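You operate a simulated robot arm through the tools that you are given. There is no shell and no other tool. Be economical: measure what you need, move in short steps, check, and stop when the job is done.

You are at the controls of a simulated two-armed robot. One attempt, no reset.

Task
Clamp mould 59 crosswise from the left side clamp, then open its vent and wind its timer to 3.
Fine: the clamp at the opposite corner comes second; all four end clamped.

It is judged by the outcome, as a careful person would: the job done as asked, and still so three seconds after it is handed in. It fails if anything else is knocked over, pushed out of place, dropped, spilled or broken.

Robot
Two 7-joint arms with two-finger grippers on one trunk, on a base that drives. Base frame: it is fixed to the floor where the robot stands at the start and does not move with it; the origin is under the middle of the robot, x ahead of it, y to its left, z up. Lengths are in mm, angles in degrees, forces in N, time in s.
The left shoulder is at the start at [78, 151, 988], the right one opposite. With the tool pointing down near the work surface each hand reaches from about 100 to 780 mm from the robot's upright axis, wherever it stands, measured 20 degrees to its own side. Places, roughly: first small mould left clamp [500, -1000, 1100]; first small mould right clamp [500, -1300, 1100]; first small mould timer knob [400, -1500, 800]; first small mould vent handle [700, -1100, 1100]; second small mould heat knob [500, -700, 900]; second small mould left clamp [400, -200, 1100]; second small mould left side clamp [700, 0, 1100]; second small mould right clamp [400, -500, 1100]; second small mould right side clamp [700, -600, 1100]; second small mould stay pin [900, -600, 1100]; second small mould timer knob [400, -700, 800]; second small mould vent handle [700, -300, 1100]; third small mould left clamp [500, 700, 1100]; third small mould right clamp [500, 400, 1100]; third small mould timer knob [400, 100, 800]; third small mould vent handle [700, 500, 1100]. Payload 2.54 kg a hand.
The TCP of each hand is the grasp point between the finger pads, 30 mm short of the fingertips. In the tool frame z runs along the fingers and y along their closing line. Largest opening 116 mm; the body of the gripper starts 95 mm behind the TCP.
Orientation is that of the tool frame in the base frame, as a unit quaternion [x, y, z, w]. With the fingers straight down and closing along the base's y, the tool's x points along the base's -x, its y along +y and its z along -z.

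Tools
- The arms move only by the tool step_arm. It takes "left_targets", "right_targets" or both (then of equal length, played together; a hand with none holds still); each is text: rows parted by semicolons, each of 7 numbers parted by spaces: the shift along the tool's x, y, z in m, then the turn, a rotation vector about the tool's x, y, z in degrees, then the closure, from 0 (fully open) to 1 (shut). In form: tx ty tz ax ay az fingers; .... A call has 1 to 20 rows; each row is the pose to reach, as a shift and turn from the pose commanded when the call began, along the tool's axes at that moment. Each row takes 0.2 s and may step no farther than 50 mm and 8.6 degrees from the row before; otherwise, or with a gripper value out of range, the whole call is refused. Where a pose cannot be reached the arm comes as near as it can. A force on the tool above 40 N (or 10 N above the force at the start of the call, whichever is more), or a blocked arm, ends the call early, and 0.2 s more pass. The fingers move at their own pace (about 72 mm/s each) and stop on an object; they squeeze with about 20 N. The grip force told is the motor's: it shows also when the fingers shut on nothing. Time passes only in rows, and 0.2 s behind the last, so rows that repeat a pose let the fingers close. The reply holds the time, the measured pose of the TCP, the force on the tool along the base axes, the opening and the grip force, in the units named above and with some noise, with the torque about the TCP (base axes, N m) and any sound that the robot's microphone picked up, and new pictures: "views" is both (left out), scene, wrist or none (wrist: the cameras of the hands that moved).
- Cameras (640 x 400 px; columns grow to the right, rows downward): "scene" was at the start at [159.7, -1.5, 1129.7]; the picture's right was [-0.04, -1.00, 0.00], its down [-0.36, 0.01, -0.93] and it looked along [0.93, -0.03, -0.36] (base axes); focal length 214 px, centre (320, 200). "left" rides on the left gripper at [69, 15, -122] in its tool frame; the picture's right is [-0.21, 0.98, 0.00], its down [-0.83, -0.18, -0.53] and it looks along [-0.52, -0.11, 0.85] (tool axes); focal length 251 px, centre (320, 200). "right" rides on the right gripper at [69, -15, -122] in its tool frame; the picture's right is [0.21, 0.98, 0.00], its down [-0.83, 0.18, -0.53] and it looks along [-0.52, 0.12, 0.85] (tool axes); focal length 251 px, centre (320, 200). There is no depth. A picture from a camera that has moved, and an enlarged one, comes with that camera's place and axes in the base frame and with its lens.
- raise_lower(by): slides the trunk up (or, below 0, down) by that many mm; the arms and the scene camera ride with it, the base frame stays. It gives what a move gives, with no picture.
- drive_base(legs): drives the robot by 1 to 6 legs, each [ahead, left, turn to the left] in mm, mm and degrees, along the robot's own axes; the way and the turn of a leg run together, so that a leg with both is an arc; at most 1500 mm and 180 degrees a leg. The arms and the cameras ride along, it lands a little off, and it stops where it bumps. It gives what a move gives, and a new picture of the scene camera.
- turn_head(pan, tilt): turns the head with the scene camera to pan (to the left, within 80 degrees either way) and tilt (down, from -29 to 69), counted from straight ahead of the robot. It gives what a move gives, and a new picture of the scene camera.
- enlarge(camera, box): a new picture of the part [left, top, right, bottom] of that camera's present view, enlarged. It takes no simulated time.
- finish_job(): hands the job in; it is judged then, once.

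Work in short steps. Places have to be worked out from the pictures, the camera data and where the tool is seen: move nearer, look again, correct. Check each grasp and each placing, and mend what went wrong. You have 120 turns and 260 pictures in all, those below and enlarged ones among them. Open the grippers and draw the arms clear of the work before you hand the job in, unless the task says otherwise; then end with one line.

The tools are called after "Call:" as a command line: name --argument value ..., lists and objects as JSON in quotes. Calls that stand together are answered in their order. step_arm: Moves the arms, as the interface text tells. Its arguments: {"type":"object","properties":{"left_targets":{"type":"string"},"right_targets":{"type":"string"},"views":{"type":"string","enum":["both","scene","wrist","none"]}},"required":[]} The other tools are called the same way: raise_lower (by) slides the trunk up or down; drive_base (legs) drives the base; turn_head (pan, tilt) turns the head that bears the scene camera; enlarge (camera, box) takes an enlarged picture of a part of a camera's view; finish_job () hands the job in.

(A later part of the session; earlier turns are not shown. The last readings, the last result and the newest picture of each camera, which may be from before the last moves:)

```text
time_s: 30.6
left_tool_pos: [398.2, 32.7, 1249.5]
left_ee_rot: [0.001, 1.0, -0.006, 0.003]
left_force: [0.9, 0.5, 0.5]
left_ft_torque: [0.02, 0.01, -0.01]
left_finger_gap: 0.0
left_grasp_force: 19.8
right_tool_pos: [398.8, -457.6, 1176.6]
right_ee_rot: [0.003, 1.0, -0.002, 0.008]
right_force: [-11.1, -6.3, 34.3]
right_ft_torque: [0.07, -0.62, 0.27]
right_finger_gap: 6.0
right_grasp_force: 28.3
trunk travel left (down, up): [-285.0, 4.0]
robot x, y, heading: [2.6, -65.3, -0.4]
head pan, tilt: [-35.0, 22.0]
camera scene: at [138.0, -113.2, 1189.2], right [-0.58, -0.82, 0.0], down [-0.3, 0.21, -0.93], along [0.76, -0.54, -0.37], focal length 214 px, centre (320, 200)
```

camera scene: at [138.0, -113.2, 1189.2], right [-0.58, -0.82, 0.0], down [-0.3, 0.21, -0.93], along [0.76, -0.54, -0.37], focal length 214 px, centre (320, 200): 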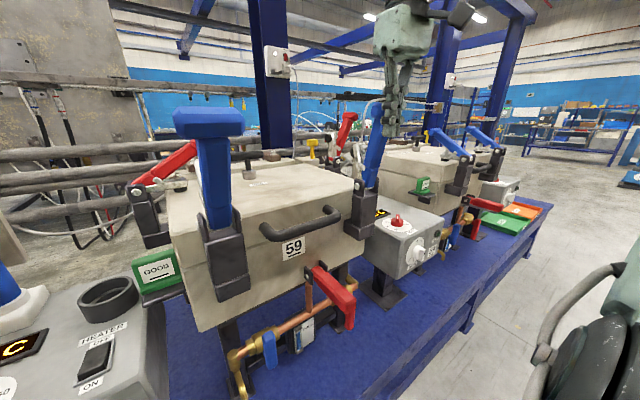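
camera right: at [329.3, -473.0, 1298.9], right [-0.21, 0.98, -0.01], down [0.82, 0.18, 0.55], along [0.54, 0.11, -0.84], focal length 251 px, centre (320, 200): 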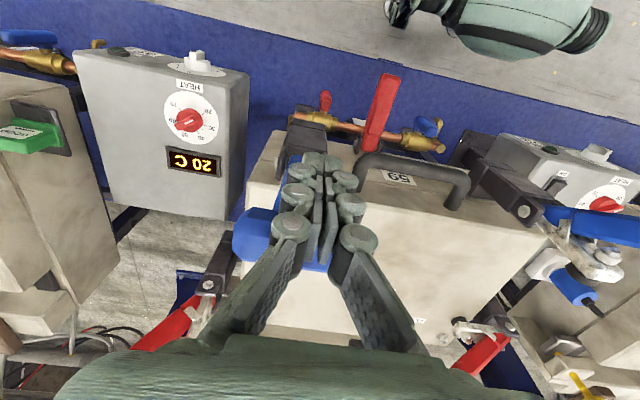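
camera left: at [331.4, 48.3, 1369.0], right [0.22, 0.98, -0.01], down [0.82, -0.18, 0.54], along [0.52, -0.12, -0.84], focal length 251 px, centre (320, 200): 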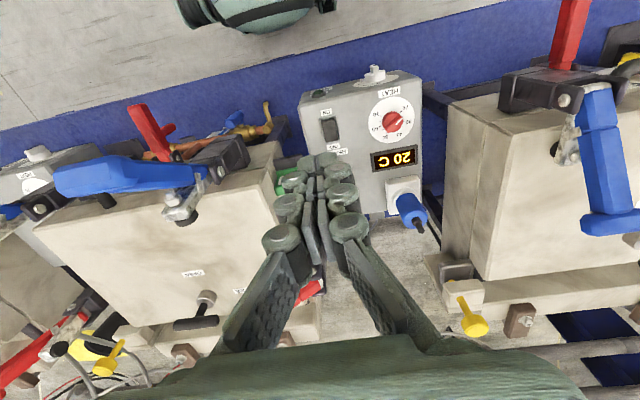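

An upward force has built up: the rising T is under the finger knuckles. I zoom, then lift a little.

Call:
enlarge --camera "scene" --box '[320, 40, 440, 240]'

Call:
step_arm --right_targets "0.01 0 -0.01 0 0 0 1; 0.02 0 -0.02 0 0 0 1; 0.03 0 -0.03 0 0 0 1; 0.05 0 -0.03 0 0 0 1; 0.06 0 -0.01 0 0 0 1" --views "both"

```text
2.00 times, centred on (380, 140) of scene
camera zoom: at [138.0, -113.2, 1189.2], right [-0.58, -0.82, 0.0], down [-0.3, 0.21, -0.93], along [0.76, -0.54, -0.37], focal length 429 px, centre (200, 320)
```

zoom: 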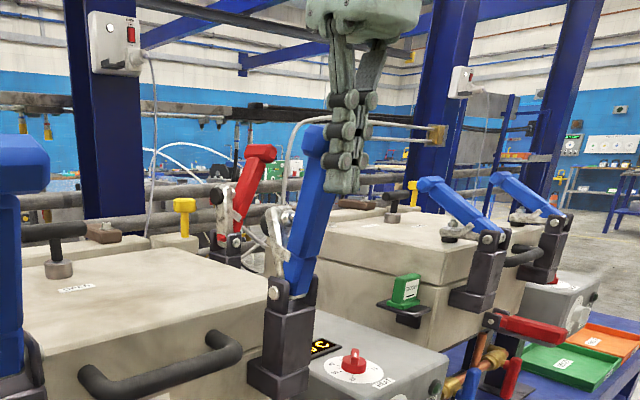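

```text
time_s: 31.8
left_tool_pos: [401.2, 30.3, 1246.4]
left_ee_rot: [0.001, 1.0, -0.004, 0.001]
left_force: [0.1, 0.6, 0.4]
left_ft_torque: [0.01, -0.02, 0.0]
left_finger_gap: 0.2
left_grasp_force: 20.2
right_tool_pos: [343.0, -459.1, 1184.1]
right_ee_rot: [0.002, 1.0, -0.001, 0.004]
right_force: [0.8, 0.3, 0.3]
right_ft_torque: [0.01, -0.02, 0.0]
right_finger_gap: 0.1
right_grasp_force: 28.6
trunk travel left (down, up): [-285.0, 4.0]
robot x, y, heading: [-0.1, -66.3, -0.1]
head pan, tilt: [-35.0, 22.0]
camera scene: at [141.6, -114.8, 1188.4], right [-0.58, -0.82, 0.0], down [-0.31, 0.22, -0.93], along [0.76, -0.54, -0.37], focal length 214 px, centre (320, 200)
camera right: at [272.1, -474.1, 1305.0], right [-0.21, 0.98, 0.0], down [0.82, 0.18, 0.54], along [0.53, 0.11, -0.84], focal length 251 px, centre (320, 200)
```

scene: 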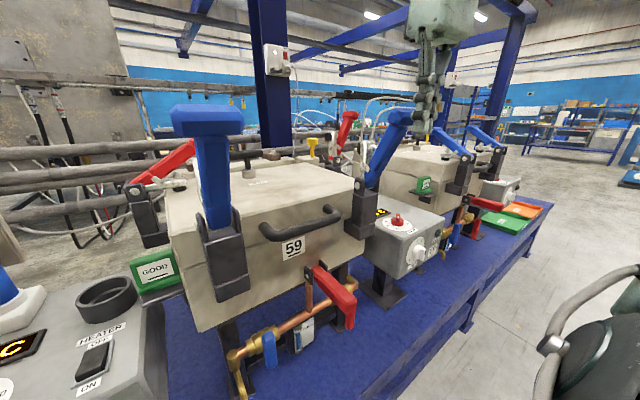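
right: 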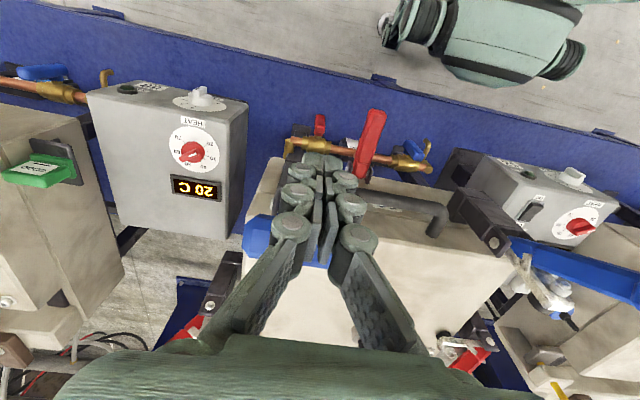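

The T had wedged between the fingertips and sprang back when released. I turn the hand 90° so a finger's flat outer side faces the handle, as worked on the side clamp.

Call:
step_arm --right_targets "0.03 0 0 0 0 8.5 1; 0.05 0 0 0 0 17 1; 0.05 0 0 0 0 25.5 1; 0.05 0 0 0 0 34 1; 0.05 0 0 0 0 42.5 1; 0.05 0 0 0 0 51 1; 0.05 0 0 0 0 59.5 1; 0.05 0 0 0 0 68 1; 0.05 0 0 0 0 76.5 1; 0.05 0 0 0 0 85 1; 0.05 0 0 0 0 90 1" --views "both"

```text
time_s: 34.2
left_tool_pos: [401.6, 31.0, 1246.4]
left_ee_rot: [0.001, 1.0, -0.004, 0.001]
left_force: [0.0, 0.0, -0.3]
left_ft_torque: [-0.02, 0.0, 0.03]
left_finger_gap: 0.0
left_grasp_force: 20.3
right_tool_pos: [292.8, -456.9, 1182.9]
right_ee_rot: [0.71, 0.704, 0.002, 0.004]
right_force: [-0.9, 0.2, -0.3]
right_ft_torque: [0.0, 0.03, 0.0]
right_finger_gap: 0.1
right_grasp_force: 28.4
trunk travel left (down, up): [-285.0, 4.0]
robot x, y, heading: [1.6, -63.0, -0.3]
head pan, tilt: [-35.0, 22.0]
camera scene: at [141.5, -114.4, 1188.4], right [-0.58, -0.82, 0.0], down [-0.31, 0.22, -0.93], along [0.76, -0.54, -0.37], focal length 214 px, centre (320, 200)
camera right: at [276.7, -389.5, 1305.0], right [0.98, 0.21, 0.01], down [0.17, -0.83, 0.54], along [0.12, -0.52, -0.84], focal length 251 px, centre (320, 200)
```

scene: 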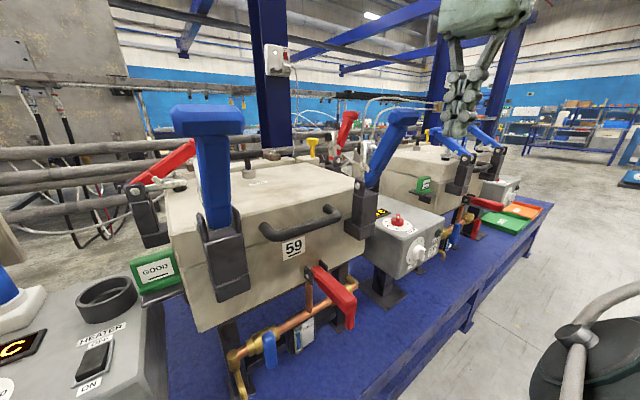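
right: 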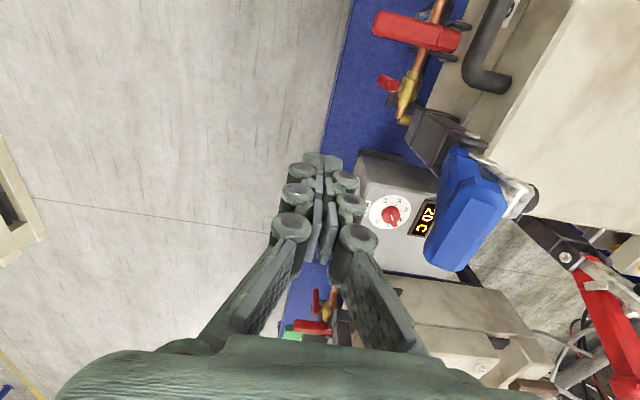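

Tool y now points to +x, and the T sits about (381, -457, 1183), ahead of the fist. Push along tool y.

Call:
step_arm --right_targets "0 0.03 0 0 0 0 1; 0 0.05 0 0 0 0 1; 0 0.065 0 0 0 0 1; 0 0.08 0 0 0 0 1; 0 0.095 0 0 0 0 1; 0 0.11 0 0 0 0 1; 0 0.125 0 0 0 0 1; 0 0.14 0 0 0 0 1; 0 0.155 0 0 0 0 1;0 0.17 0 0 0 0 1" --views "both"

```text
time_s: 36.4
left_tool_pos: [403.3, 31.2, 1247.7]
left_ee_rot: [0.0, 1.0, -0.004, 0.0]
left_force: [-0.3, 0.1, -0.5]
left_ft_torque: [-0.02, -0.03, 0.01]
left_finger_gap: 0.0
left_grasp_force: 20.2
right_tool_pos: [463.7, -459.3, 1185.2]
right_ee_rot: [0.709, 0.705, 0.002, 0.005]
right_force: [-1.3, -0.1, -0.5]
right_ft_torque: [0.01, 0.03, 0.0]
right_finger_gap: 0.0
right_grasp_force: 28.7
trunk travel left (down, up): [-285.0, 4.0]
robot x, y, heading: [1.9, -66.9, -0.3]
head pan, tilt: [-35.0, 22.0]
camera scene: at [141.7, -114.5, 1188.3], right [-0.58, -0.82, 0.0], down [-0.31, 0.22, -0.93], along [0.76, -0.54, -0.37], focal length 214 px, centre (320, 200)
camera right: at [447.1, -390.7, 1305.9], right [0.98, 0.21, 0.01], down [0.17, -0.83, 0.54], along [0.12, -0.52, -0.84], focal length 251 px, centre (320, 200)
```

scene: 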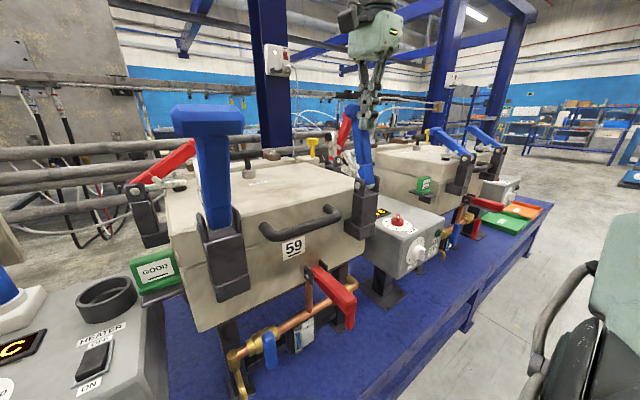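
right: 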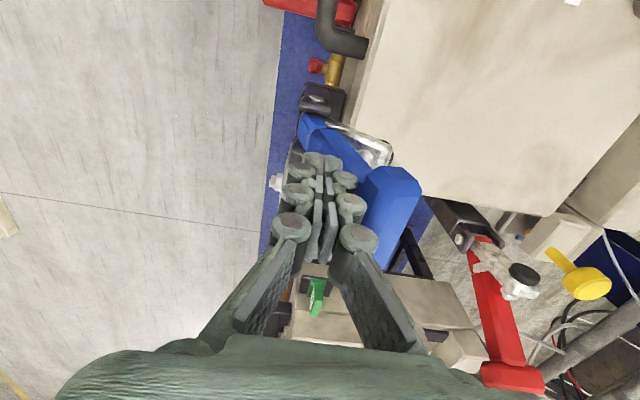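

Past upright, force small. Continue forward.

Call:
step_arm --right_targets "0 0.015 0 0 0 0 1; 0 0.03 0 0 0 0 1; 0 0.045 0 0 0 0 1; 0 0.06 0 0 0 0 1; 0 0.075 0 0 0 0 1" --views "both"

Call:
enlarge --camera "scene" --box '[290, 80, 450, 230]'

```text
time_s: 37.6
left_tool_pos: [401.9, 31.7, 1247.1]
left_ee_rot: [0.001, 1.0, -0.004, 0.001]
left_force: [0.8, -0.3, 0.1]
left_ft_torque: [0.0, 0.08, 0.02]
left_finger_gap: 0.0
left_grasp_force: 20.1
right_tool_pos: [538.9, -460.2, 1186.1]
right_ee_rot: [0.709, 0.705, 0.003, 0.004]
right_force: [-1.3, 0.0, 0.6]
right_ft_torque: [-0.01, 0.03, 0.0]
right_finger_gap: 0.0
right_grasp_force: 28.2
trunk travel left (down, up): [-285.0, 4.0]
robot x, y, heading: [-0.9, -65.6, -0.4]
head pan, tilt: [-35.0, 22.0]
camera scene: at [141.9, -114.3, 1188.3], right [-0.58, -0.82, 0.0], down [-0.31, 0.22, -0.93], along [0.76, -0.54, -0.37], focal length 214 px, centre (320, 200)
camera right: at [522.1, -391.1, 1306.8], right [0.98, 0.21, 0.01], down [0.17, -0.83, 0.54], along [0.12, -0.52, -0.84], focal length 251 px, centre (320, 200)
```

scene: 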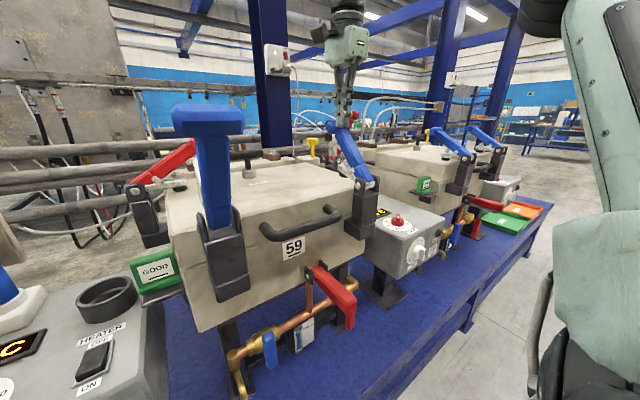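
right: 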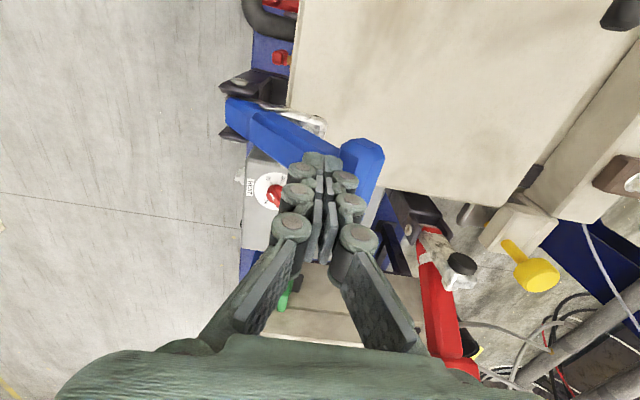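

```text
2.67 times, centred on (370, 155) of scene
camera zoom: at [141.9, -114.3, 1188.3], right [-0.58, -0.82, 0.0], down [-0.31, 0.22, -0.93], along [0.76, -0.54, -0.37], focal length 572 px, centre (187, 320)
```

zoom: 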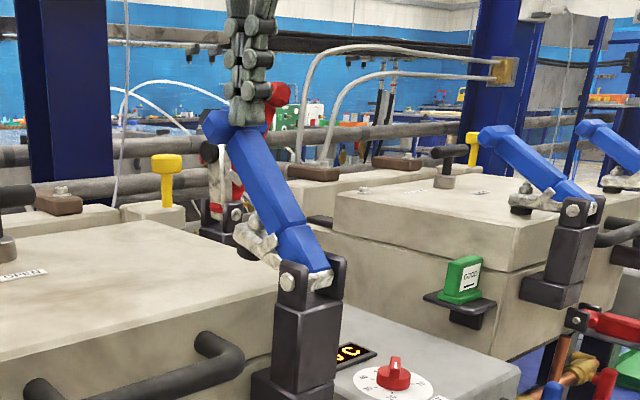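

Nearly there, the foot is still slightly up. Push further while lowering a little.

Call:
step_arm --right_targets "0 0.01 0.005 0 0 0 1; 0 0.02 0.01 0 0 0 1; 0 0.03 0.015 0 0 0 1; 0 0.04 0.02 0 0 0 1; 0 0.05 0.025 0 0 0 1; 0 0.06 0.03 0 0 0 1" --views "wrist"

Call:
enlarge --camera "scene" --box '[290, 80, 450, 230]'

```text
time_s: 39.0
left_tool_pos: [397.9, 32.5, 1247.4]
left_ee_rot: [0.002, 1.0, -0.005, 0.003]
left_force: [0.8, -0.1, -0.3]
left_ft_torque: [-0.01, 0.04, -0.01]
left_finger_gap: 0.1
left_grasp_force: 19.9
right_tool_pos: [581.0, -459.3, 1166.5]
right_ee_rot: [0.71, 0.704, -0.001, 0.0]
right_force: [-20.7, 0.9, 13.5]
right_ft_torque: [0.07, 0.41, 0.01]
right_finger_gap: 0.0
right_grasp_force: 28.8
trunk travel left (down, up): [-285.0, 4.0]
robot x, y, heading: [-0.4, -61.8, -0.2]
head pan, tilt: [-35.0, 22.0]
stopped in row 6 (right hand): the force on the tool passed its limit at 47 N (the readings are from after the stop); the commanded pose is now the measured one
camera right: at [566.4, -391.7, 1287.8], right [0.98, 0.21, 0.0], down [0.18, -0.83, 0.54], along [0.11, -0.52, -0.84], focal length 251 px, centre (320, 200)
```

right: 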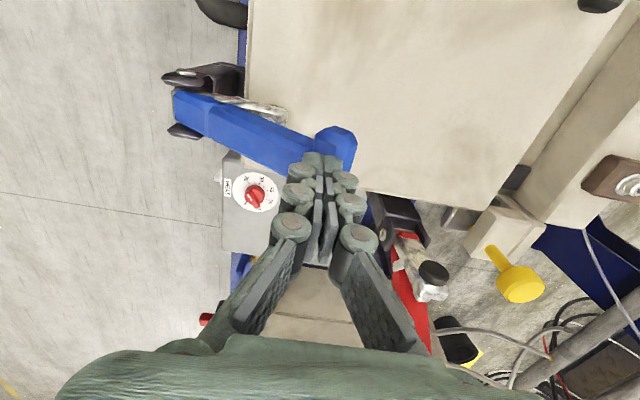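

```text
2.67 times, centred on (370, 155) of scene
camera zoom: at [137.4, -113.5, 1189.2], right [-0.58, -0.81, 0.0], down [-0.3, 0.22, -0.93], along [0.76, -0.54, -0.37], focal length 572 px, centre (187, 320)
```

zoom: 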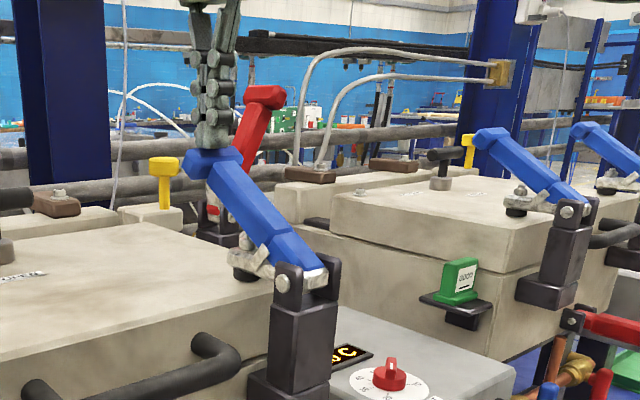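

The force rose as the foot met the lid. I back off, raise, and check that it stays.

Call:
step_arm --right_targets "0 -0.03 -0.01 0 0 0 1; 0 -0.04 -0.05 0 0 0 1; 0 -0.06 -0.07 0 0 0 1" --views "wrist"

Call:
enlarge --camera "scene" --box '[320, 100, 400, 200]'

```text
time_s: 39.8
left_tool_pos: [400.6, 29.7, 1248.1]
left_ee_rot: [0.002, 1.0, -0.004, 0.002]
left_force: [-1.1, -0.1, 0.4]
left_ft_torque: [0.01, 0.0, 0.06]
left_finger_gap: 0.3
left_grasp_force: 19.6
right_tool_pos: [525.9, -460.6, 1230.3]
right_ee_rot: [0.71, 0.704, 0.002, 0.001]
right_force: [-0.4, 0.4, 0.3]
right_ft_torque: [0.0, -0.05, 0.01]
right_finger_gap: 0.0
right_grasp_force: 29.0
trunk travel left (down, up): [-285.0, 4.0]
robot x, y, heading: [-1.2, -61.0, -0.3]
head pan, tilt: [-35.0, 22.0]
camera right: at [509.8, -392.7, 1352.3], right [0.98, 0.21, 0.0], down [0.17, -0.83, 0.53], along [0.11, -0.52, -0.84], focal length 251 px, centre (320, 200)
```

right: 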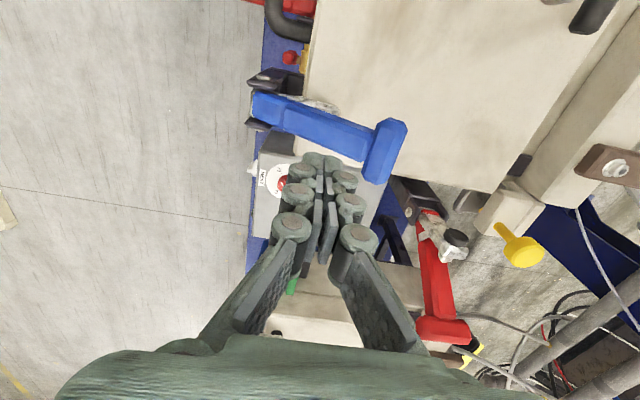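

```text
4.00 times, centred on (360, 150) of scene
camera zoom: at [139.8, -114.9, 1188.5], right [-0.58, -0.81, 0.0], down [-0.3, 0.22, -0.93], along [0.76, -0.54, -0.37], focal length 858 px, centre (160, 400)
```

zoom: 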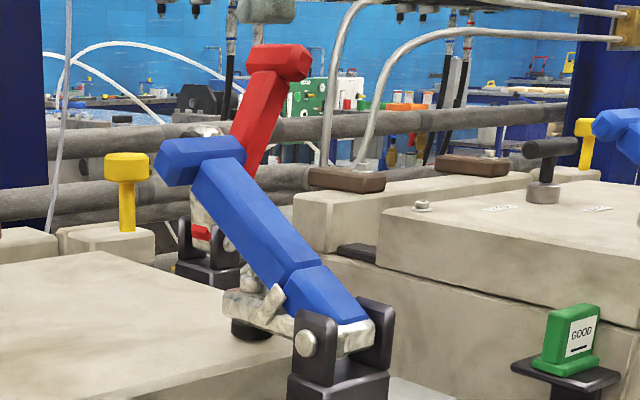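

Front right is closed and holds (T at about (583, -459, 1141), same lean as the first). Next, front left with the left hand: retract, turn 90°, go behind its handle. Right hand goes up and back.

Call:
step_arm --left_targets "0.03 0 0 0 0 -8.5 1; 0.06 0 0 0 0 -17 1; 0.09 0 0 0 0 -25.5 1; 0.12 0 0 0 0 -34 1; 0.12 -0.02 0 0 0 -42.5 1; 0.12 -0.05 0 0 0 -51 1; 0.12 -0.08 0 0 0 -59.5 1; 0.12 -0.11 0 0 0 -68 1; 0.12 -0.14 0 0 0 -76.5 1; 0.12 -0.17 0 0 0 -85 1; 0.12 -0.196 0 0 0 -90 1; 0.12 -0.196 0.03 0 0 -90 1; 0.12 -0.196 0.062 0 0 -90 1" --right_targets "0 -0.04 0 0 0 0 1; 0 -0.08 0 0 0 0 1; 0 -0.12 0 0 0 0 1; 0 -0.16 0 0 0 0 1; 0 -0.2 0 0 0 0 1; 0 -0.23 0 0 0 0 1; 0 -0.23 0 0 0 0 1; 0 -0.23 0 0 0 0 1; 0 -0.23 0 0 0 0 1; 0 -0.23 0 0 0 0 1; 0 -0.23 0 0 0 0 1; 0 -0.23 0 0 0 0 1; 0 -0.23 0 0 0 0 1" --views "both"

```text
time_s: 41.5
left_tool_pos: [284.8, -55.7, 1248.3]
left_ee_rot: [-0.528, 0.85, 0.0, 0.002]
left_force: [11.7, 17.3, 1.4]
left_ft_torque: [-1.32, 0.94, -0.48]
left_finger_gap: 0.0
left_grasp_force: 20.0
right_tool_pos: [297.1, -458.2, 1230.9]
right_ee_rot: [0.71, 0.704, -0.001, 0.0]
right_force: [0.0, 0.3, 0.4]
right_ft_torque: [-0.03, -0.02, -0.03]
right_finger_gap: 0.2
right_grasp_force: 28.8
trunk travel left (down, up): [-285.0, 4.0]
robot x, y, heading: [-2.5, -63.4, -0.3]
head pan, tilt: [-35.0, 22.0]
stopped in row 8 (left hand): the force on the tool passed its limit at 47 N (the readings are from after the stop); the commanded pose is now the measured one
camera scene: at [137.9, -118.3, 1187.9], right [-0.62, -0.79, 0.0], down [-0.3, 0.23, -0.93], along [0.73, -0.57, -0.38], focal length 214 px, centre (320, 200)
camera right: at [282.3, -390.3, 1353.3], right [0.98, 0.21, 0.0], down [0.18, -0.83, 0.53], along [0.11, -0.52, -0.85], focal length 251 px, centre (320, 200)
camera left: at [240.4, -110.8, 1370.5], right [-0.78, 0.63, 0.0], down [0.53, 0.66, 0.54], along [0.34, 0.42, -0.84], focal length 251 px, centre (320, 200)
```

scene: 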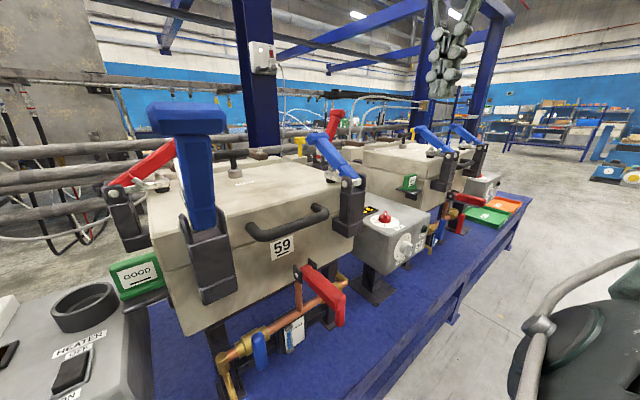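
right: 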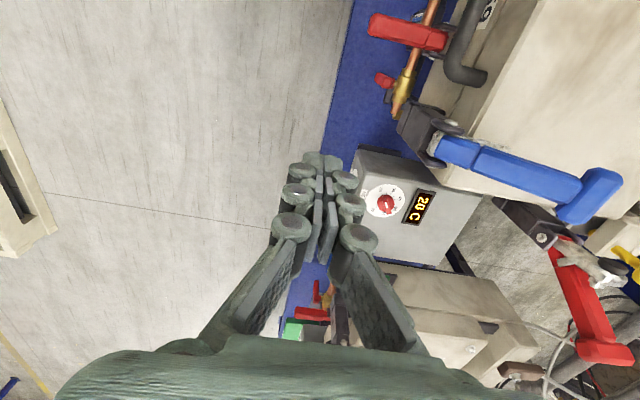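
left: 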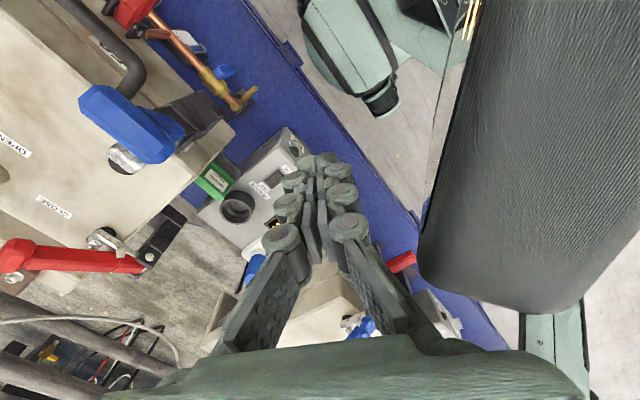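

The left wrist bumped against my own head. I move it away from the head and then back the robot off, so this work takes place farther in front.

Call:
step_arm --left_targets "-0.027 -0.009 0 0 0 0 1; -0.054 -0.018 0 0 0 0 1; -0.08 -0.027 0 0 0 0 1" --views "none"

Call:
turn_head --pan 0 --tilt 22

Call:
drive_base --legs '[[-170, 0, 0], [0, -130, 0]]'

```text
time_s: 42.3
left_tool_pos: [344.1, 0.4, 1247.3]
left_ee_rot: [-0.526, 0.851, -0.001, 0.0]
left_force: [0.3, -0.2, -0.1]
left_ft_torque: [-0.02, 0.0, -0.02]
left_finger_gap: 0.2
left_grasp_force: 20.1
right_tool_pos: [298.0, -458.7, 1231.8]
right_ee_rot: [0.709, 0.705, -0.003, -0.001]
right_force: [-0.3, 0.3, 0.2]
right_ft_torque: [-0.03, 0.0, 0.0]
right_finger_gap: 0.2
right_grasp_force: 29.0
trunk travel left (down, up): [-285.0, 4.0]
robot x, y, heading: [-4.1, -61.9, -0.7]
head pan, tilt: [-35.0, 22.0]
```

```text
time_s: 43.3
left_tool_pos: [343.5, 1.0, 1247.0]
left_ee_rot: [-0.525, 0.851, -0.001, 0.0]
left_force: [0.0, -0.7, 0.8]
left_ft_torque: [-0.01, 0.03, 0.0]
left_finger_gap: 0.1
left_grasp_force: 20.3
right_tool_pos: [296.8, -458.3, 1230.3]
right_ee_rot: [0.71, 0.705, -0.002, 0.0]
right_force: [-0.6, -0.7, 0.4]
right_ft_torque: [0.0, 0.0, 0.0]
right_finger_gap: 0.0
right_grasp_force: 28.6
trunk travel left (down, up): [-285.0, 4.0]
robot x, y, heading: [-4.6, -65.4, -0.4]
head pan, tilt: [0.0, 22.0]
camera scene: at [158.0, -61.6, 1188.4], right [-0.01, -1.0, 0.0], down [-0.37, 0.0, -0.93], along [0.93, -0.01, -0.37], focal length 214 px, centre (320, 200)
```

scene: 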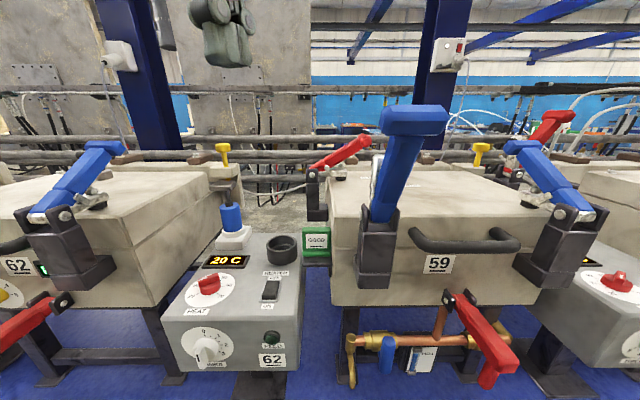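

```text
time_s: 46.3
left_tool_pos: [172.8, -125.6, 1247.1]
left_ee_rot: [-0.526, 0.851, -0.001, 0.001]
left_force: [-1.1, -0.4, -0.9]
left_ft_torque: [0.04, 0.04, -0.03]
left_finger_gap: 0.3
left_grasp_force: 20.2
right_tool_pos: [126.6, -586.1, 1231.3]
right_ee_rot: [0.709, 0.705, -0.001, -0.001]
right_force: [-0.4, -0.4, 0.3]
right_ft_torque: [0.08, -0.01, -0.04]
right_finger_gap: 0.2
right_grasp_force: 28.7
trunk travel left (down, up): [-285.0, 4.0]
robot x, y, heading: [-171.5, -192.5, 0.0]
head pan, tilt: [0.0, 22.0]
camera scene: at [-13.3, -189.5, 1188.4], right [-0.01, -1.0, 0.0], down [-0.37, 0.0, -0.93], along [0.93, -0.01, -0.37], focal length 214 px, centre (320, 200)
```

scene: 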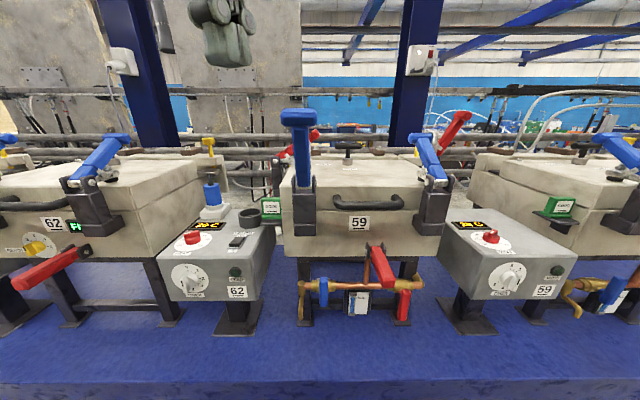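

Now I bring the left fist to (285, -162, 1185), behind the front left handle, finishing the turn.

Call:
step_arm --left_targets "-0.004 -0.04 0 0 0 -8 1; -0.008 -0.08 0 0 0 -16 1; -0.014 -0.118 0 0 0 -24 1; -0.014 -0.118 0.03 0 0 -26.5 1; -0.014 -0.118 0.062 0 0 -26.5 1" --views "both"

```text
time_s: 47.5
left_tool_pos: [284.9, -166.2, 1184.4]
left_ee_rot: [-0.707, 0.707, -0.001, 0.0]
left_force: [0.3, -0.2, 0.4]
left_ft_torque: [0.0, 0.03, 0.0]
left_finger_gap: 0.0
left_grasp_force: 19.9
right_tool_pos: [127.3, -585.0, 1231.3]
right_ee_rot: [0.709, 0.705, -0.002, -0.001]
right_force: [-0.5, -1.3, -0.2]
right_ft_torque: [0.01, 0.03, -0.01]
right_finger_gap: 0.0
right_grasp_force: 29.0
trunk travel left (down, up): [-285.0, 4.0]
robot x, y, heading: [-171.4, -190.6, -0.3]
head pan, tilt: [0.0, 22.0]
camera scene: at [-12.8, -189.2, 1188.3], right [-0.01, -1.0, 0.0], down [-0.38, 0.0, -0.93], along [0.93, -0.01, -0.38], focal length 214 px, centre (320, 200)
camera left: at [269.9, -234.9, 1307.2], right [-0.98, 0.21, 0.0], down [0.18, 0.83, 0.53], along [0.12, 0.52, -0.85], focal length 251 px, centre (320, 200)
```

scene: 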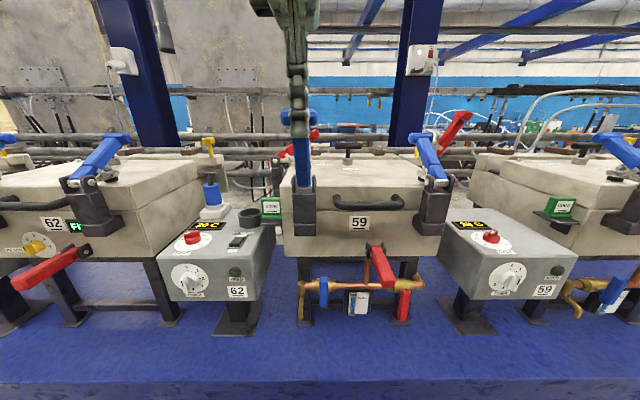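
left: 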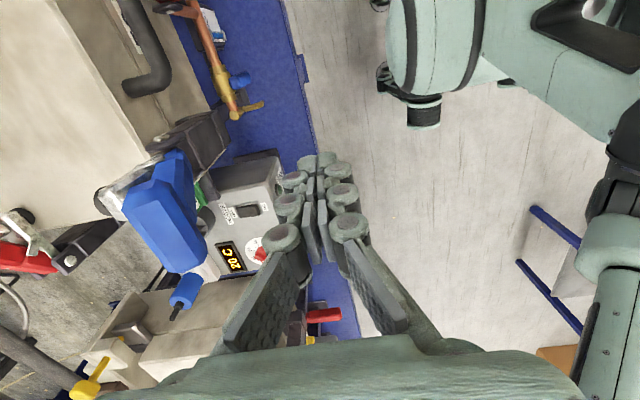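

Aligned behind the handle. Push forward (tool -y) as with the right one.

Call:
step_arm --left_targets "0 -0.03 0 0 0 0 1; 0 -0.05 0 0 0 0 1; 0 -0.065 0 0 0 0 1; 0 -0.08 0 0 0 0 1; 0 -0.095 0 0 0 0 1; 0 -0.11 0 0 0 0 1; 0 -0.125 0 0 0 0 1; 0 -0.14 0 0 0 0 1; 0 -0.155 0 0 0 0 1;0 -0.17 0 0 0 0 1; 0 -0.185 0 0 0 0 1; 0 -0.2 0 0 0 0 1; 0 -0.215 0 0 0 0 1; 0 -0.23 0 0 0 0 1; 0 -0.245 0 0 0 0 1" --views "both"

```text
time_s: 50.7
left_tool_pos: [477.2, -156.0, 1161.1]
left_ee_rot: [-0.706, 0.708, -0.002, 0.001]
left_force: [-2.2, -0.6, -1.3]
left_ft_torque: [0.0, 0.01, 0.03]
left_finger_gap: 0.0
left_grasp_force: 20.0
left hand out of reach, approached as far as the arm can: row 10, 11, 12, 13, 14, 15
right_tool_pos: [125.5, -585.8, 1231.8]
right_ee_rot: [0.709, 0.705, -0.001, 0.0]
right_force: [-0.4, 0.5, -0.8]
right_ft_torque: [-0.03, -0.03, -0.04]
right_finger_gap: 0.0
right_grasp_force: 28.7
trunk travel left (down, up): [-285.0, 4.0]
robot x, y, heading: [-174.9, -190.8, -0.2]
head pan, tilt: [0.0, 22.0]
camera scene: at [-14.3, -189.4, 1188.5], right [-0.01, -1.0, 0.0], down [-0.37, 0.0, -0.93], along [0.93, -0.01, -0.37], focal length 214 px, centre (320, 200)
camera left: at [460.6, -223.8, 1282.9], right [-0.98, 0.22, -0.01], down [0.18, 0.83, 0.53], along [0.12, 0.52, -0.85], focal length 251 px, centre (320, 200)
```

scene: 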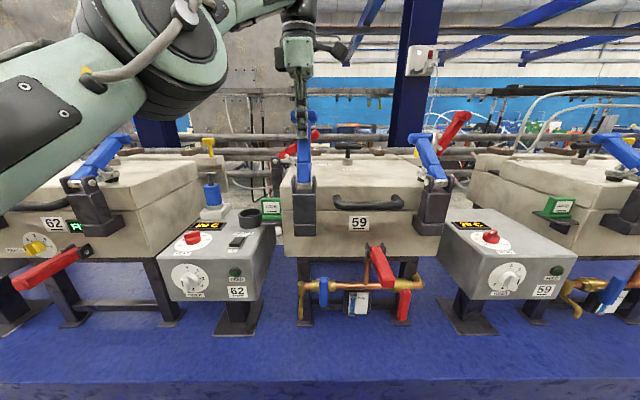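
left: 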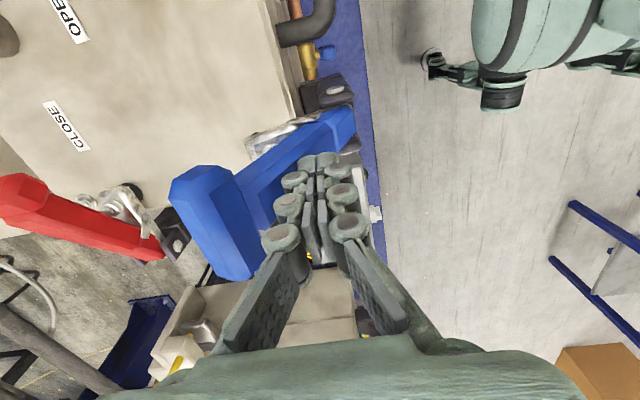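

The arm is at its reach limit, so the base brings it on: I drive 90 mm ahead with the fist pushing gently.

Call:
drive_base --legs '[[90, 0, 0]]'

Call:
enlarge --camera "left" --box '[0, 0, 639, 399]'

```text
time_s: 51.8
left_tool_pos: [566.4, -154.9, 1159.7]
left_ee_rot: [-0.707, 0.707, -0.003, 0.001]
left_force: [-0.3, 0.0, 0.5]
left_ft_torque: [0.01, 0.03, -0.01]
left_finger_gap: 0.2
left_grasp_force: 19.8
right_tool_pos: [215.9, -585.7, 1231.1]
right_ee_rot: [0.709, 0.705, -0.003, -0.001]
right_force: [0.5, -0.5, -1.4]
right_ft_torque: [0.04, -0.02, -0.01]
right_finger_gap: 0.0
right_grasp_force: 28.8
trunk travel left (down, up): [-285.0, 4.0]
robot x, y, heading: [-83.8, -196.2, -0.0]
head pan, tilt: [0.0, 22.0]
camera scene: at [75.6, -189.7, 1188.3], right [-0.01, -1.0, 0.0], down [-0.37, 0.0, -0.93], along [0.93, -0.01, -0.37], focal length 214 px, centre (320, 200)
```

scene: 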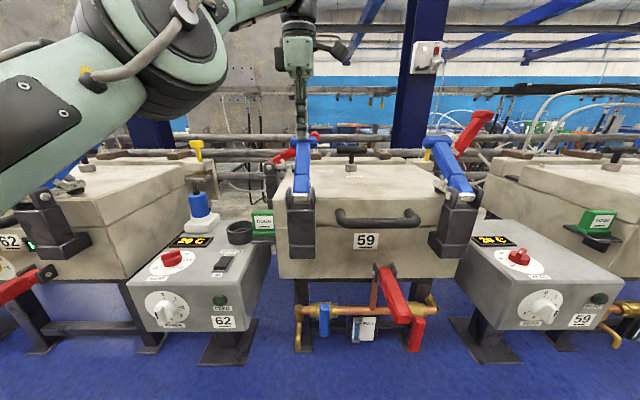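

```text
1.00 times, centred on (320, 200) of left (not enlarged: the box is as wide or as high as the picture)
camera zoom: at [550.8, -223.8, 1282.2], right [-0.98, 0.21, -0.01], down [0.18, 0.83, 0.53], along [0.12, 0.52, -0.85], focal length 252 px, centre (320, 200)
```

zoom: 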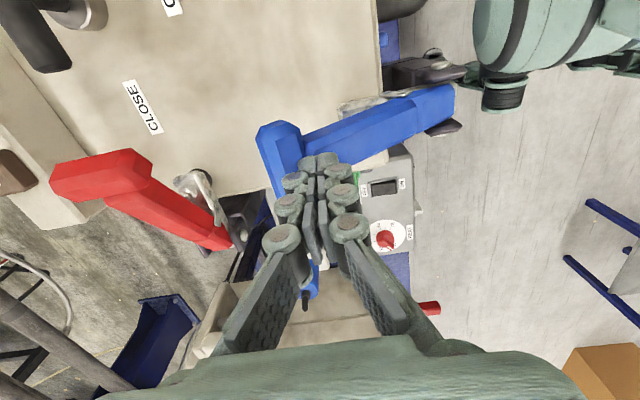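

No force now; the handle seems over. Check the foot.

Call:
enlarge --camera "scene" --box '[260, 100, 350, 220]'

Call:
enlarge --camera "left" --box '[240, 30, 480, 190]'

```text
3.33 times, centred on (305, 160) of scene
camera zoom: at [75.6, -189.7, 1188.3], right [-0.01, -1.0, 0.0], down [-0.37, 0.0, -0.93], along [0.93, -0.01, -0.37], focal length 715 px, centre (370, 333)
```

zoom: 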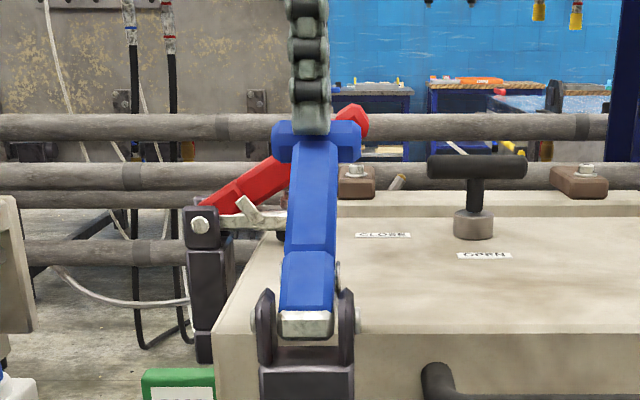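

```text
2.50 times, centred on (360, 110) of left
camera zoom: at [550.8, -223.8, 1282.2], right [-0.98, 0.21, -0.01], down [0.18, 0.83, 0.53], along [0.12, 0.52, -0.85], focal length 629 px, centre (220, 425)
```

zoom: 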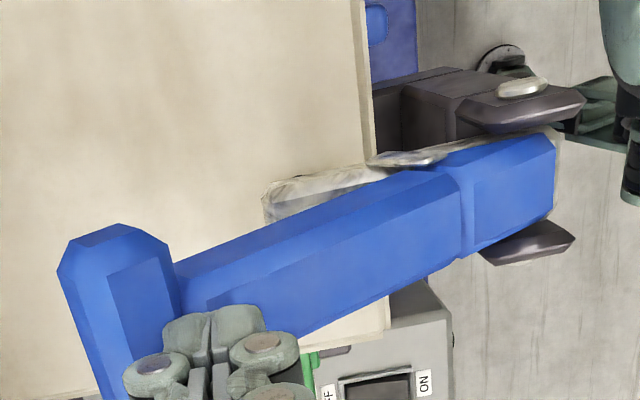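

Looks closed (T about (585, -160, 1142), like the right one). I give a small extra push to be sure it is fully home.

Call:
drive_base --legs '[[25, 0, 0]]'

Call:
step_arm --left_targets "0 -0.01 0 0 0 0 1; 0 0.02 -0.01 0 0 0 1; 0 0.04 -0.04 0 0 0 1; 0 0.06 -0.07 0 0 0 1" --views "both"

```text
time_s: 52.7
left_tool_pos: [579.9, -155.9, 1165.2]
left_ee_rot: [-0.706, 0.708, 0.003, -0.004]
left_force: [-5.5, -0.6, 4.7]
left_ft_torque: [0.03, 0.12, 0.01]
left_finger_gap: 0.0
left_grasp_force: 19.8
right_tool_pos: [234.1, -586.9, 1232.1]
right_ee_rot: [0.709, 0.705, -0.001, 0.0]
right_force: [0.9, 0.8, 0.0]
right_ft_torque: [0.02, 0.0, 0.0]
right_finger_gap: 0.0
right_grasp_force: 28.0
trunk travel left (down, up): [-285.0, 4.0]
robot x, y, heading: [-64.3, -191.9, -0.3]
head pan, tilt: [0.0, 22.0]
stopped in leg 1: the force on the tool passed its limit at 44 N (the readings are from after the stop); the commanded pose is now the measured one
camera scene: at [94.1, -189.7, 1188.5], right [-0.01, -1.0, 0.0], down [-0.37, 0.0, -0.93], along [0.93, 0.0, -0.37], focal length 214 px, centre (320, 200)
```

scene: 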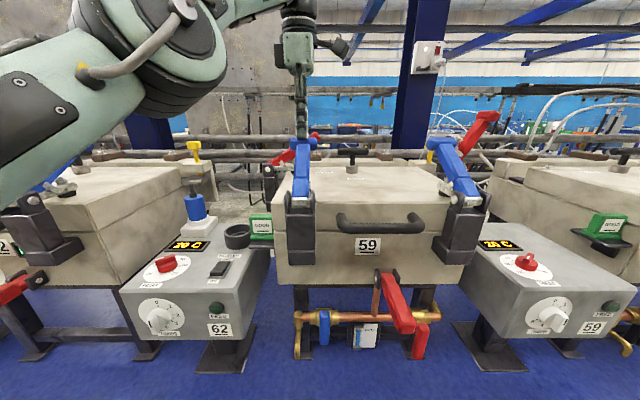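

```text
time_s: 53.7
left_tool_pos: [519.5, -154.6, 1232.6]
left_ee_rot: [-0.705, 0.709, 0.0, -0.002]
left_force: [-0.3, 0.3, -0.7]
left_ft_torque: [0.04, -0.04, -0.01]
left_finger_gap: 0.1
left_grasp_force: 19.7
left hand out of reach, approached as far as the arm can: row 1, 4
right_tool_pos: [234.6, -587.2, 1231.7]
right_ee_rot: [0.709, 0.705, -0.001, 0.0]
right_force: [-1.1, 0.4, -0.9]
right_ft_torque: [-0.05, -0.03, -0.02]
right_finger_gap: 0.4
right_grasp_force: 29.0
trunk travel left (down, up): [-285.0, 4.0]
robot x, y, heading: [-61.5, -190.2, -0.3]
head pan, tilt: [0.0, 22.0]
camera scene: at [94.0, -189.8, 1188.6], right [-0.01, -1.0, 0.0], down [-0.37, 0.0, -0.93], along [0.93, -0.01, -0.37], focal length 214 px, centre (320, 200)
camera left: at [503.2, -222.7, 1355.3], right [-0.98, 0.22, 0.0], down [0.19, 0.83, 0.53], along [0.11, 0.52, -0.85], focal length 251 px, centre (320, 200)
```

scene: 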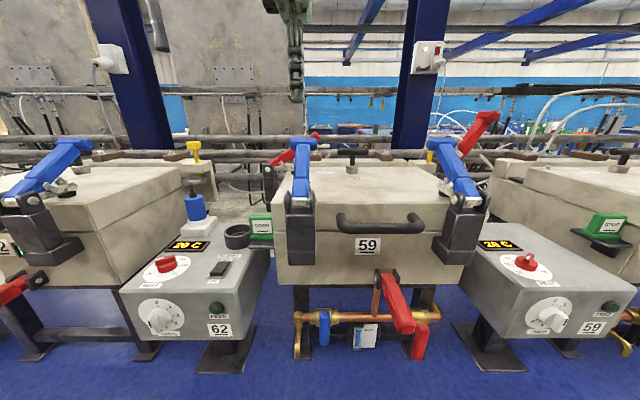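
left: 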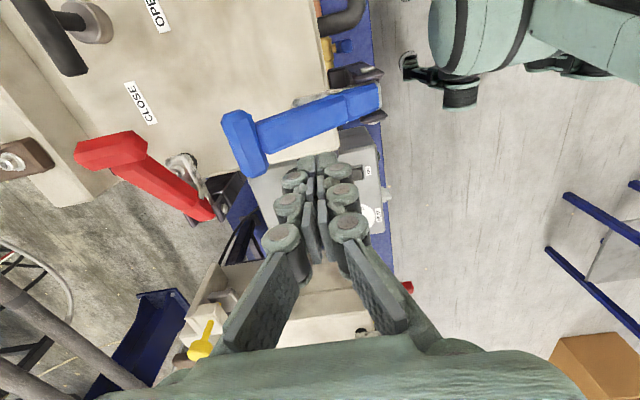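

Front left is home. Now the right side clamp with the right hand: I pull the left hand back, turn the right hand to its plain orientation, then drive right.

Call:
step_arm --left_targets "0 0.03 0 0 0 0 1; 0 0.06 0 0 0 0 1; 0 0.09 0 0 0 0 1; 0 0.12 0 0 0 0 1; 0 0.14 0 0 0 0 1; 0 0.14 0 0 0 0 1; 0 0.14 0 0 0 0 1; 0 0.14 0 0 0 0 1; 0 0.14 0 0 0 0 1; 0 0.14 0 0 0 0 1; 0 0.14 0 0 0 0 1" --right_targets "0 0 0 0 0 -8.5 1; 0 0 0 0 0 -17 1; 0 0 0 0 0 -25.5 1; 0 0 0 0 0 -34 1; 0 0 0 0 0 -42.5 1; 0 0 0 0 0 -51 1; 0 0 0 0 0 -59.5 1; 0 0 0 0 0 -68 1; 0 0 0 0 0 -76.5 1; 0 0 0 0 0 -85 1; 0 0 0 0 0 -90 1" --views "none"

Call:
drive_base --legs '[[0, -370, 0], [60, 0, 0]]'

```text
time_s: 56.1
left_tool_pos: [380.9, -153.7, 1232.9]
left_ee_rot: [-0.706, 0.708, 0.003, -0.004]
left_force: [0.1, 0.0, 0.1]
left_ft_torque: [0.0, 0.01, 0.01]
left_finger_gap: 0.0
left_grasp_force: 19.7
right_tool_pos: [236.0, -585.7, 1232.4]
right_ee_rot: [0.002, 1.0, -0.001, -0.001]
right_force: [-1.0, -1.0, -0.1]
right_ft_torque: [0.01, -0.02, -0.02]
right_finger_gap: 0.0
right_grasp_force: 28.4
trunk travel left (down, up): [-285.0, 4.0]
robot x, y, heading: [-65.9, -193.0, -0.0]
head pan, tilt: [0.0, 22.0]
```

```text
time_s: 60.7
left_tool_pos: [437.0, -523.2, 1232.1]
left_ee_rot: [-0.706, 0.708, 0.003, -0.004]
left_force: [0.4, 0.5, 0.5]
left_ft_torque: [-0.04, 0.01, -0.02]
left_finger_gap: 0.1
left_grasp_force: 19.3
right_tool_pos: [293.5, -955.3, 1230.7]
right_ee_rot: [0.003, 1.0, -0.001, -0.001]
right_force: [-0.5, 0.5, -0.5]
right_ft_torque: [-0.01, 0.06, 0.02]
right_finger_gap: 0.3
right_grasp_force: 28.5
trunk travel left (down, up): [-285.0, 4.0]
robot x, y, heading: [-7.1, -557.8, -0.2]
head pan, tilt: [0.0, 22.0]
camera scene: at [153.1, -559.1, 1188.2], right [0.0, -1.0, 0.0], down [-0.38, 0.0, -0.93], along [0.93, 0.0, -0.38], focal length 214 px, centre (320, 200)
```

scene: 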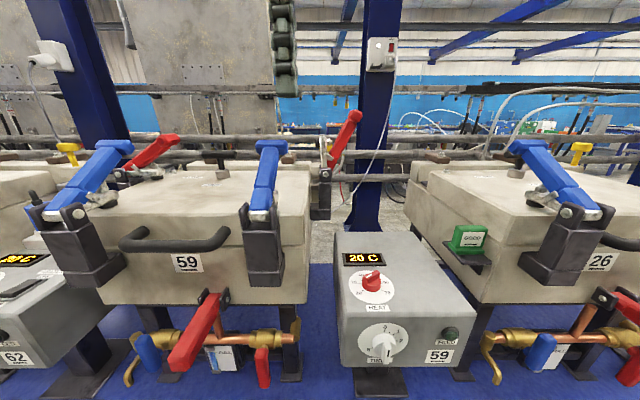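

The right side clamp's T is about (709, -644, 1178). I bring the right fist to its outer side at (705, -740, 1235), fingers pitched forward.

Call:
step_arm --right_targets "0 0.043 0 0 -8 0 1; 0 0.086 0 0 -16 0 1; 0 0.129 0 0 -24 0 1; 0 0.172 0 0 -32 0 1; 0 0.213 0 0 -40 0 1; -0.045 0.213 0 0 -40 0 1; -0.09 0.213 0 0 -40 0 1; -0.135 0.213 0 0 -40 0 1; -0.18 0.213 0 0 -40 0 1; -0.225 0.213 0 0 -40 0 1; -0.27 0.213 0 0 -40 0 1; -0.315 0.213 0 0 -40 0 1; -0.36 0.213 0 0 -40 0 1; -0.405 0.213 0 0 -40 0 1" --views "both"

```text
time_s: 63.7
left_tool_pos: [433.3, -522.9, 1232.8]
left_ee_rot: [-0.706, 0.708, 0.002, -0.003]
left_force: [-0.7, 0.0, -0.4]
left_ft_torque: [0.0, -0.04, -0.03]
left_finger_gap: 0.2
left_grasp_force: 20.2
right_tool_pos: [663.3, -746.5, 1231.7]
right_ee_rot: [0.003, 0.94, -0.002, 0.341]
right_force: [-1.3, 0.8, 0.8]
right_ft_torque: [0.02, -0.01, 0.03]
right_finger_gap: 0.3
right_grasp_force: 28.7
right hand out of reach, approached as far as the arm can: row 14
trunk travel left (down, up): [-285.0, 4.0]
robot x, y, heading: [-6.8, -558.8, -0.5]
head pan, tilt: [0.0, 22.0]
camera scene: at [150.7, -558.9, 1188.7], right [0.0, -1.0, 0.0], down [-0.37, 0.0, -0.93], along [0.93, 0.0, -0.37], focal length 214 px, centre (320, 200)
camera right: at [531.4, -762.3, 1281.2], right [-0.16, 0.98, -0.14], down [0.29, 0.18, 0.94], along [0.94, 0.11, -0.31], focal length 251 px, centre (320, 200)
```

scene: 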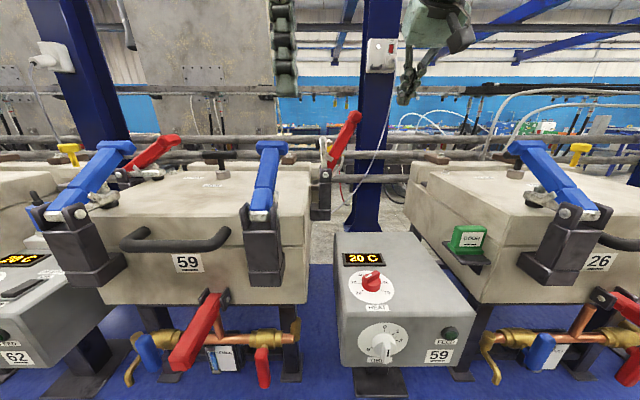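
right: 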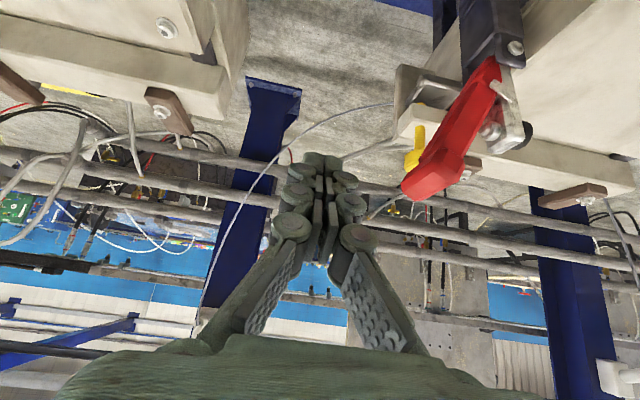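

Position is good. Lower to the handle's height and push inward (+y).

Call:
step_arm --right_targets "0.005 0 0.038 0 0 0 1; 0.011 0 0.075 0 0 0 1; 0.011 0.03 0.075 0 0 0 1; 0.011 0.045 0.075 0 0 0 1; 0.011 0.06 0.075 0 0 0 1; 0.011 0.075 0.075 0 0 0 1; 0.011 0.09 0.075 0 0 0 1; 0.011 0.105 0.075 0 0 0 1; 0.011 0.12 0.075 0 0 0 1; 0.011 0.135 0.075 0 0 0 1; 0.011 0.15 0.075 0 0 0 1" --views "both"

```text
time_s: 66.1
left_tool_pos: [437.0, -523.4, 1233.7]
left_ee_rot: [-0.706, 0.708, 0.002, -0.003]
left_force: [0.1, -0.5, -0.1]
left_ft_torque: [0.02, -0.02, 0.0]
left_finger_gap: 0.0
left_grasp_force: 20.3
right_tool_pos: [667.1, -689.4, 1132.0]
right_ee_rot: [0.001, 0.94, -0.002, 0.342]
right_force: [0.5, -0.6, 0.0]
right_ft_torque: [-0.01, 0.01, -0.03]
right_finger_gap: 0.1
right_grasp_force: 28.7
right hand out of reach, approached as far as the arm can: row 3, 4, 5, 6, 7, 8, 9, 10, 11
trunk travel left (down, up): [-285.0, 4.0]
robot x, y, heading: [-7.4, -558.8, 0.0]
head pan, tilt: [0.0, 22.0]
camera scene: at [151.9, -558.8, 1188.4], right [0.0, -1.0, 0.0], down [-0.37, 0.0, -0.93], along [0.93, 0.0, -0.37], focal length 214 px, centre (320, 200)
camera right: at [534.5, -705.2, 1181.6], right [-0.16, 0.98, -0.14], down [0.29, 0.18, 0.94], along [0.94, 0.11, -0.31], focal length 251 px, centre (320, 200)
```

scene: 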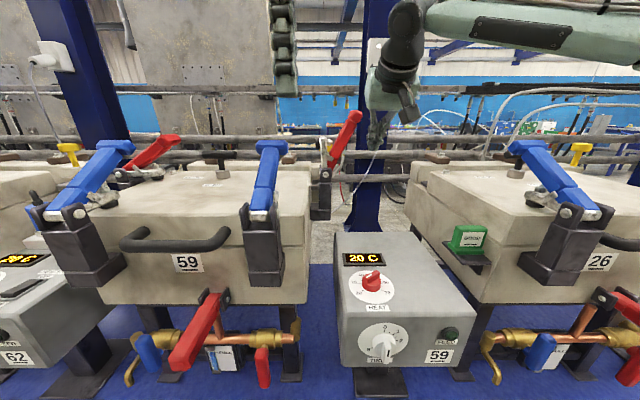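
right: 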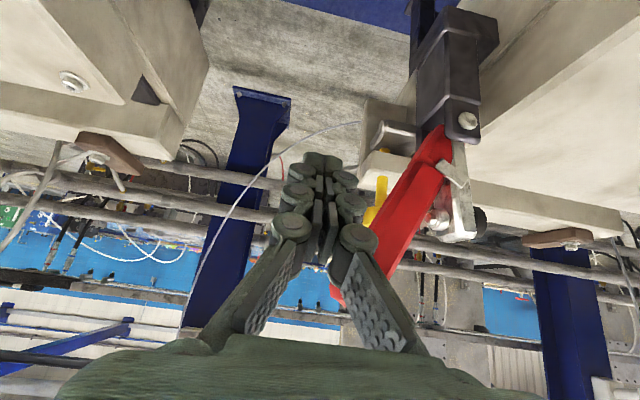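

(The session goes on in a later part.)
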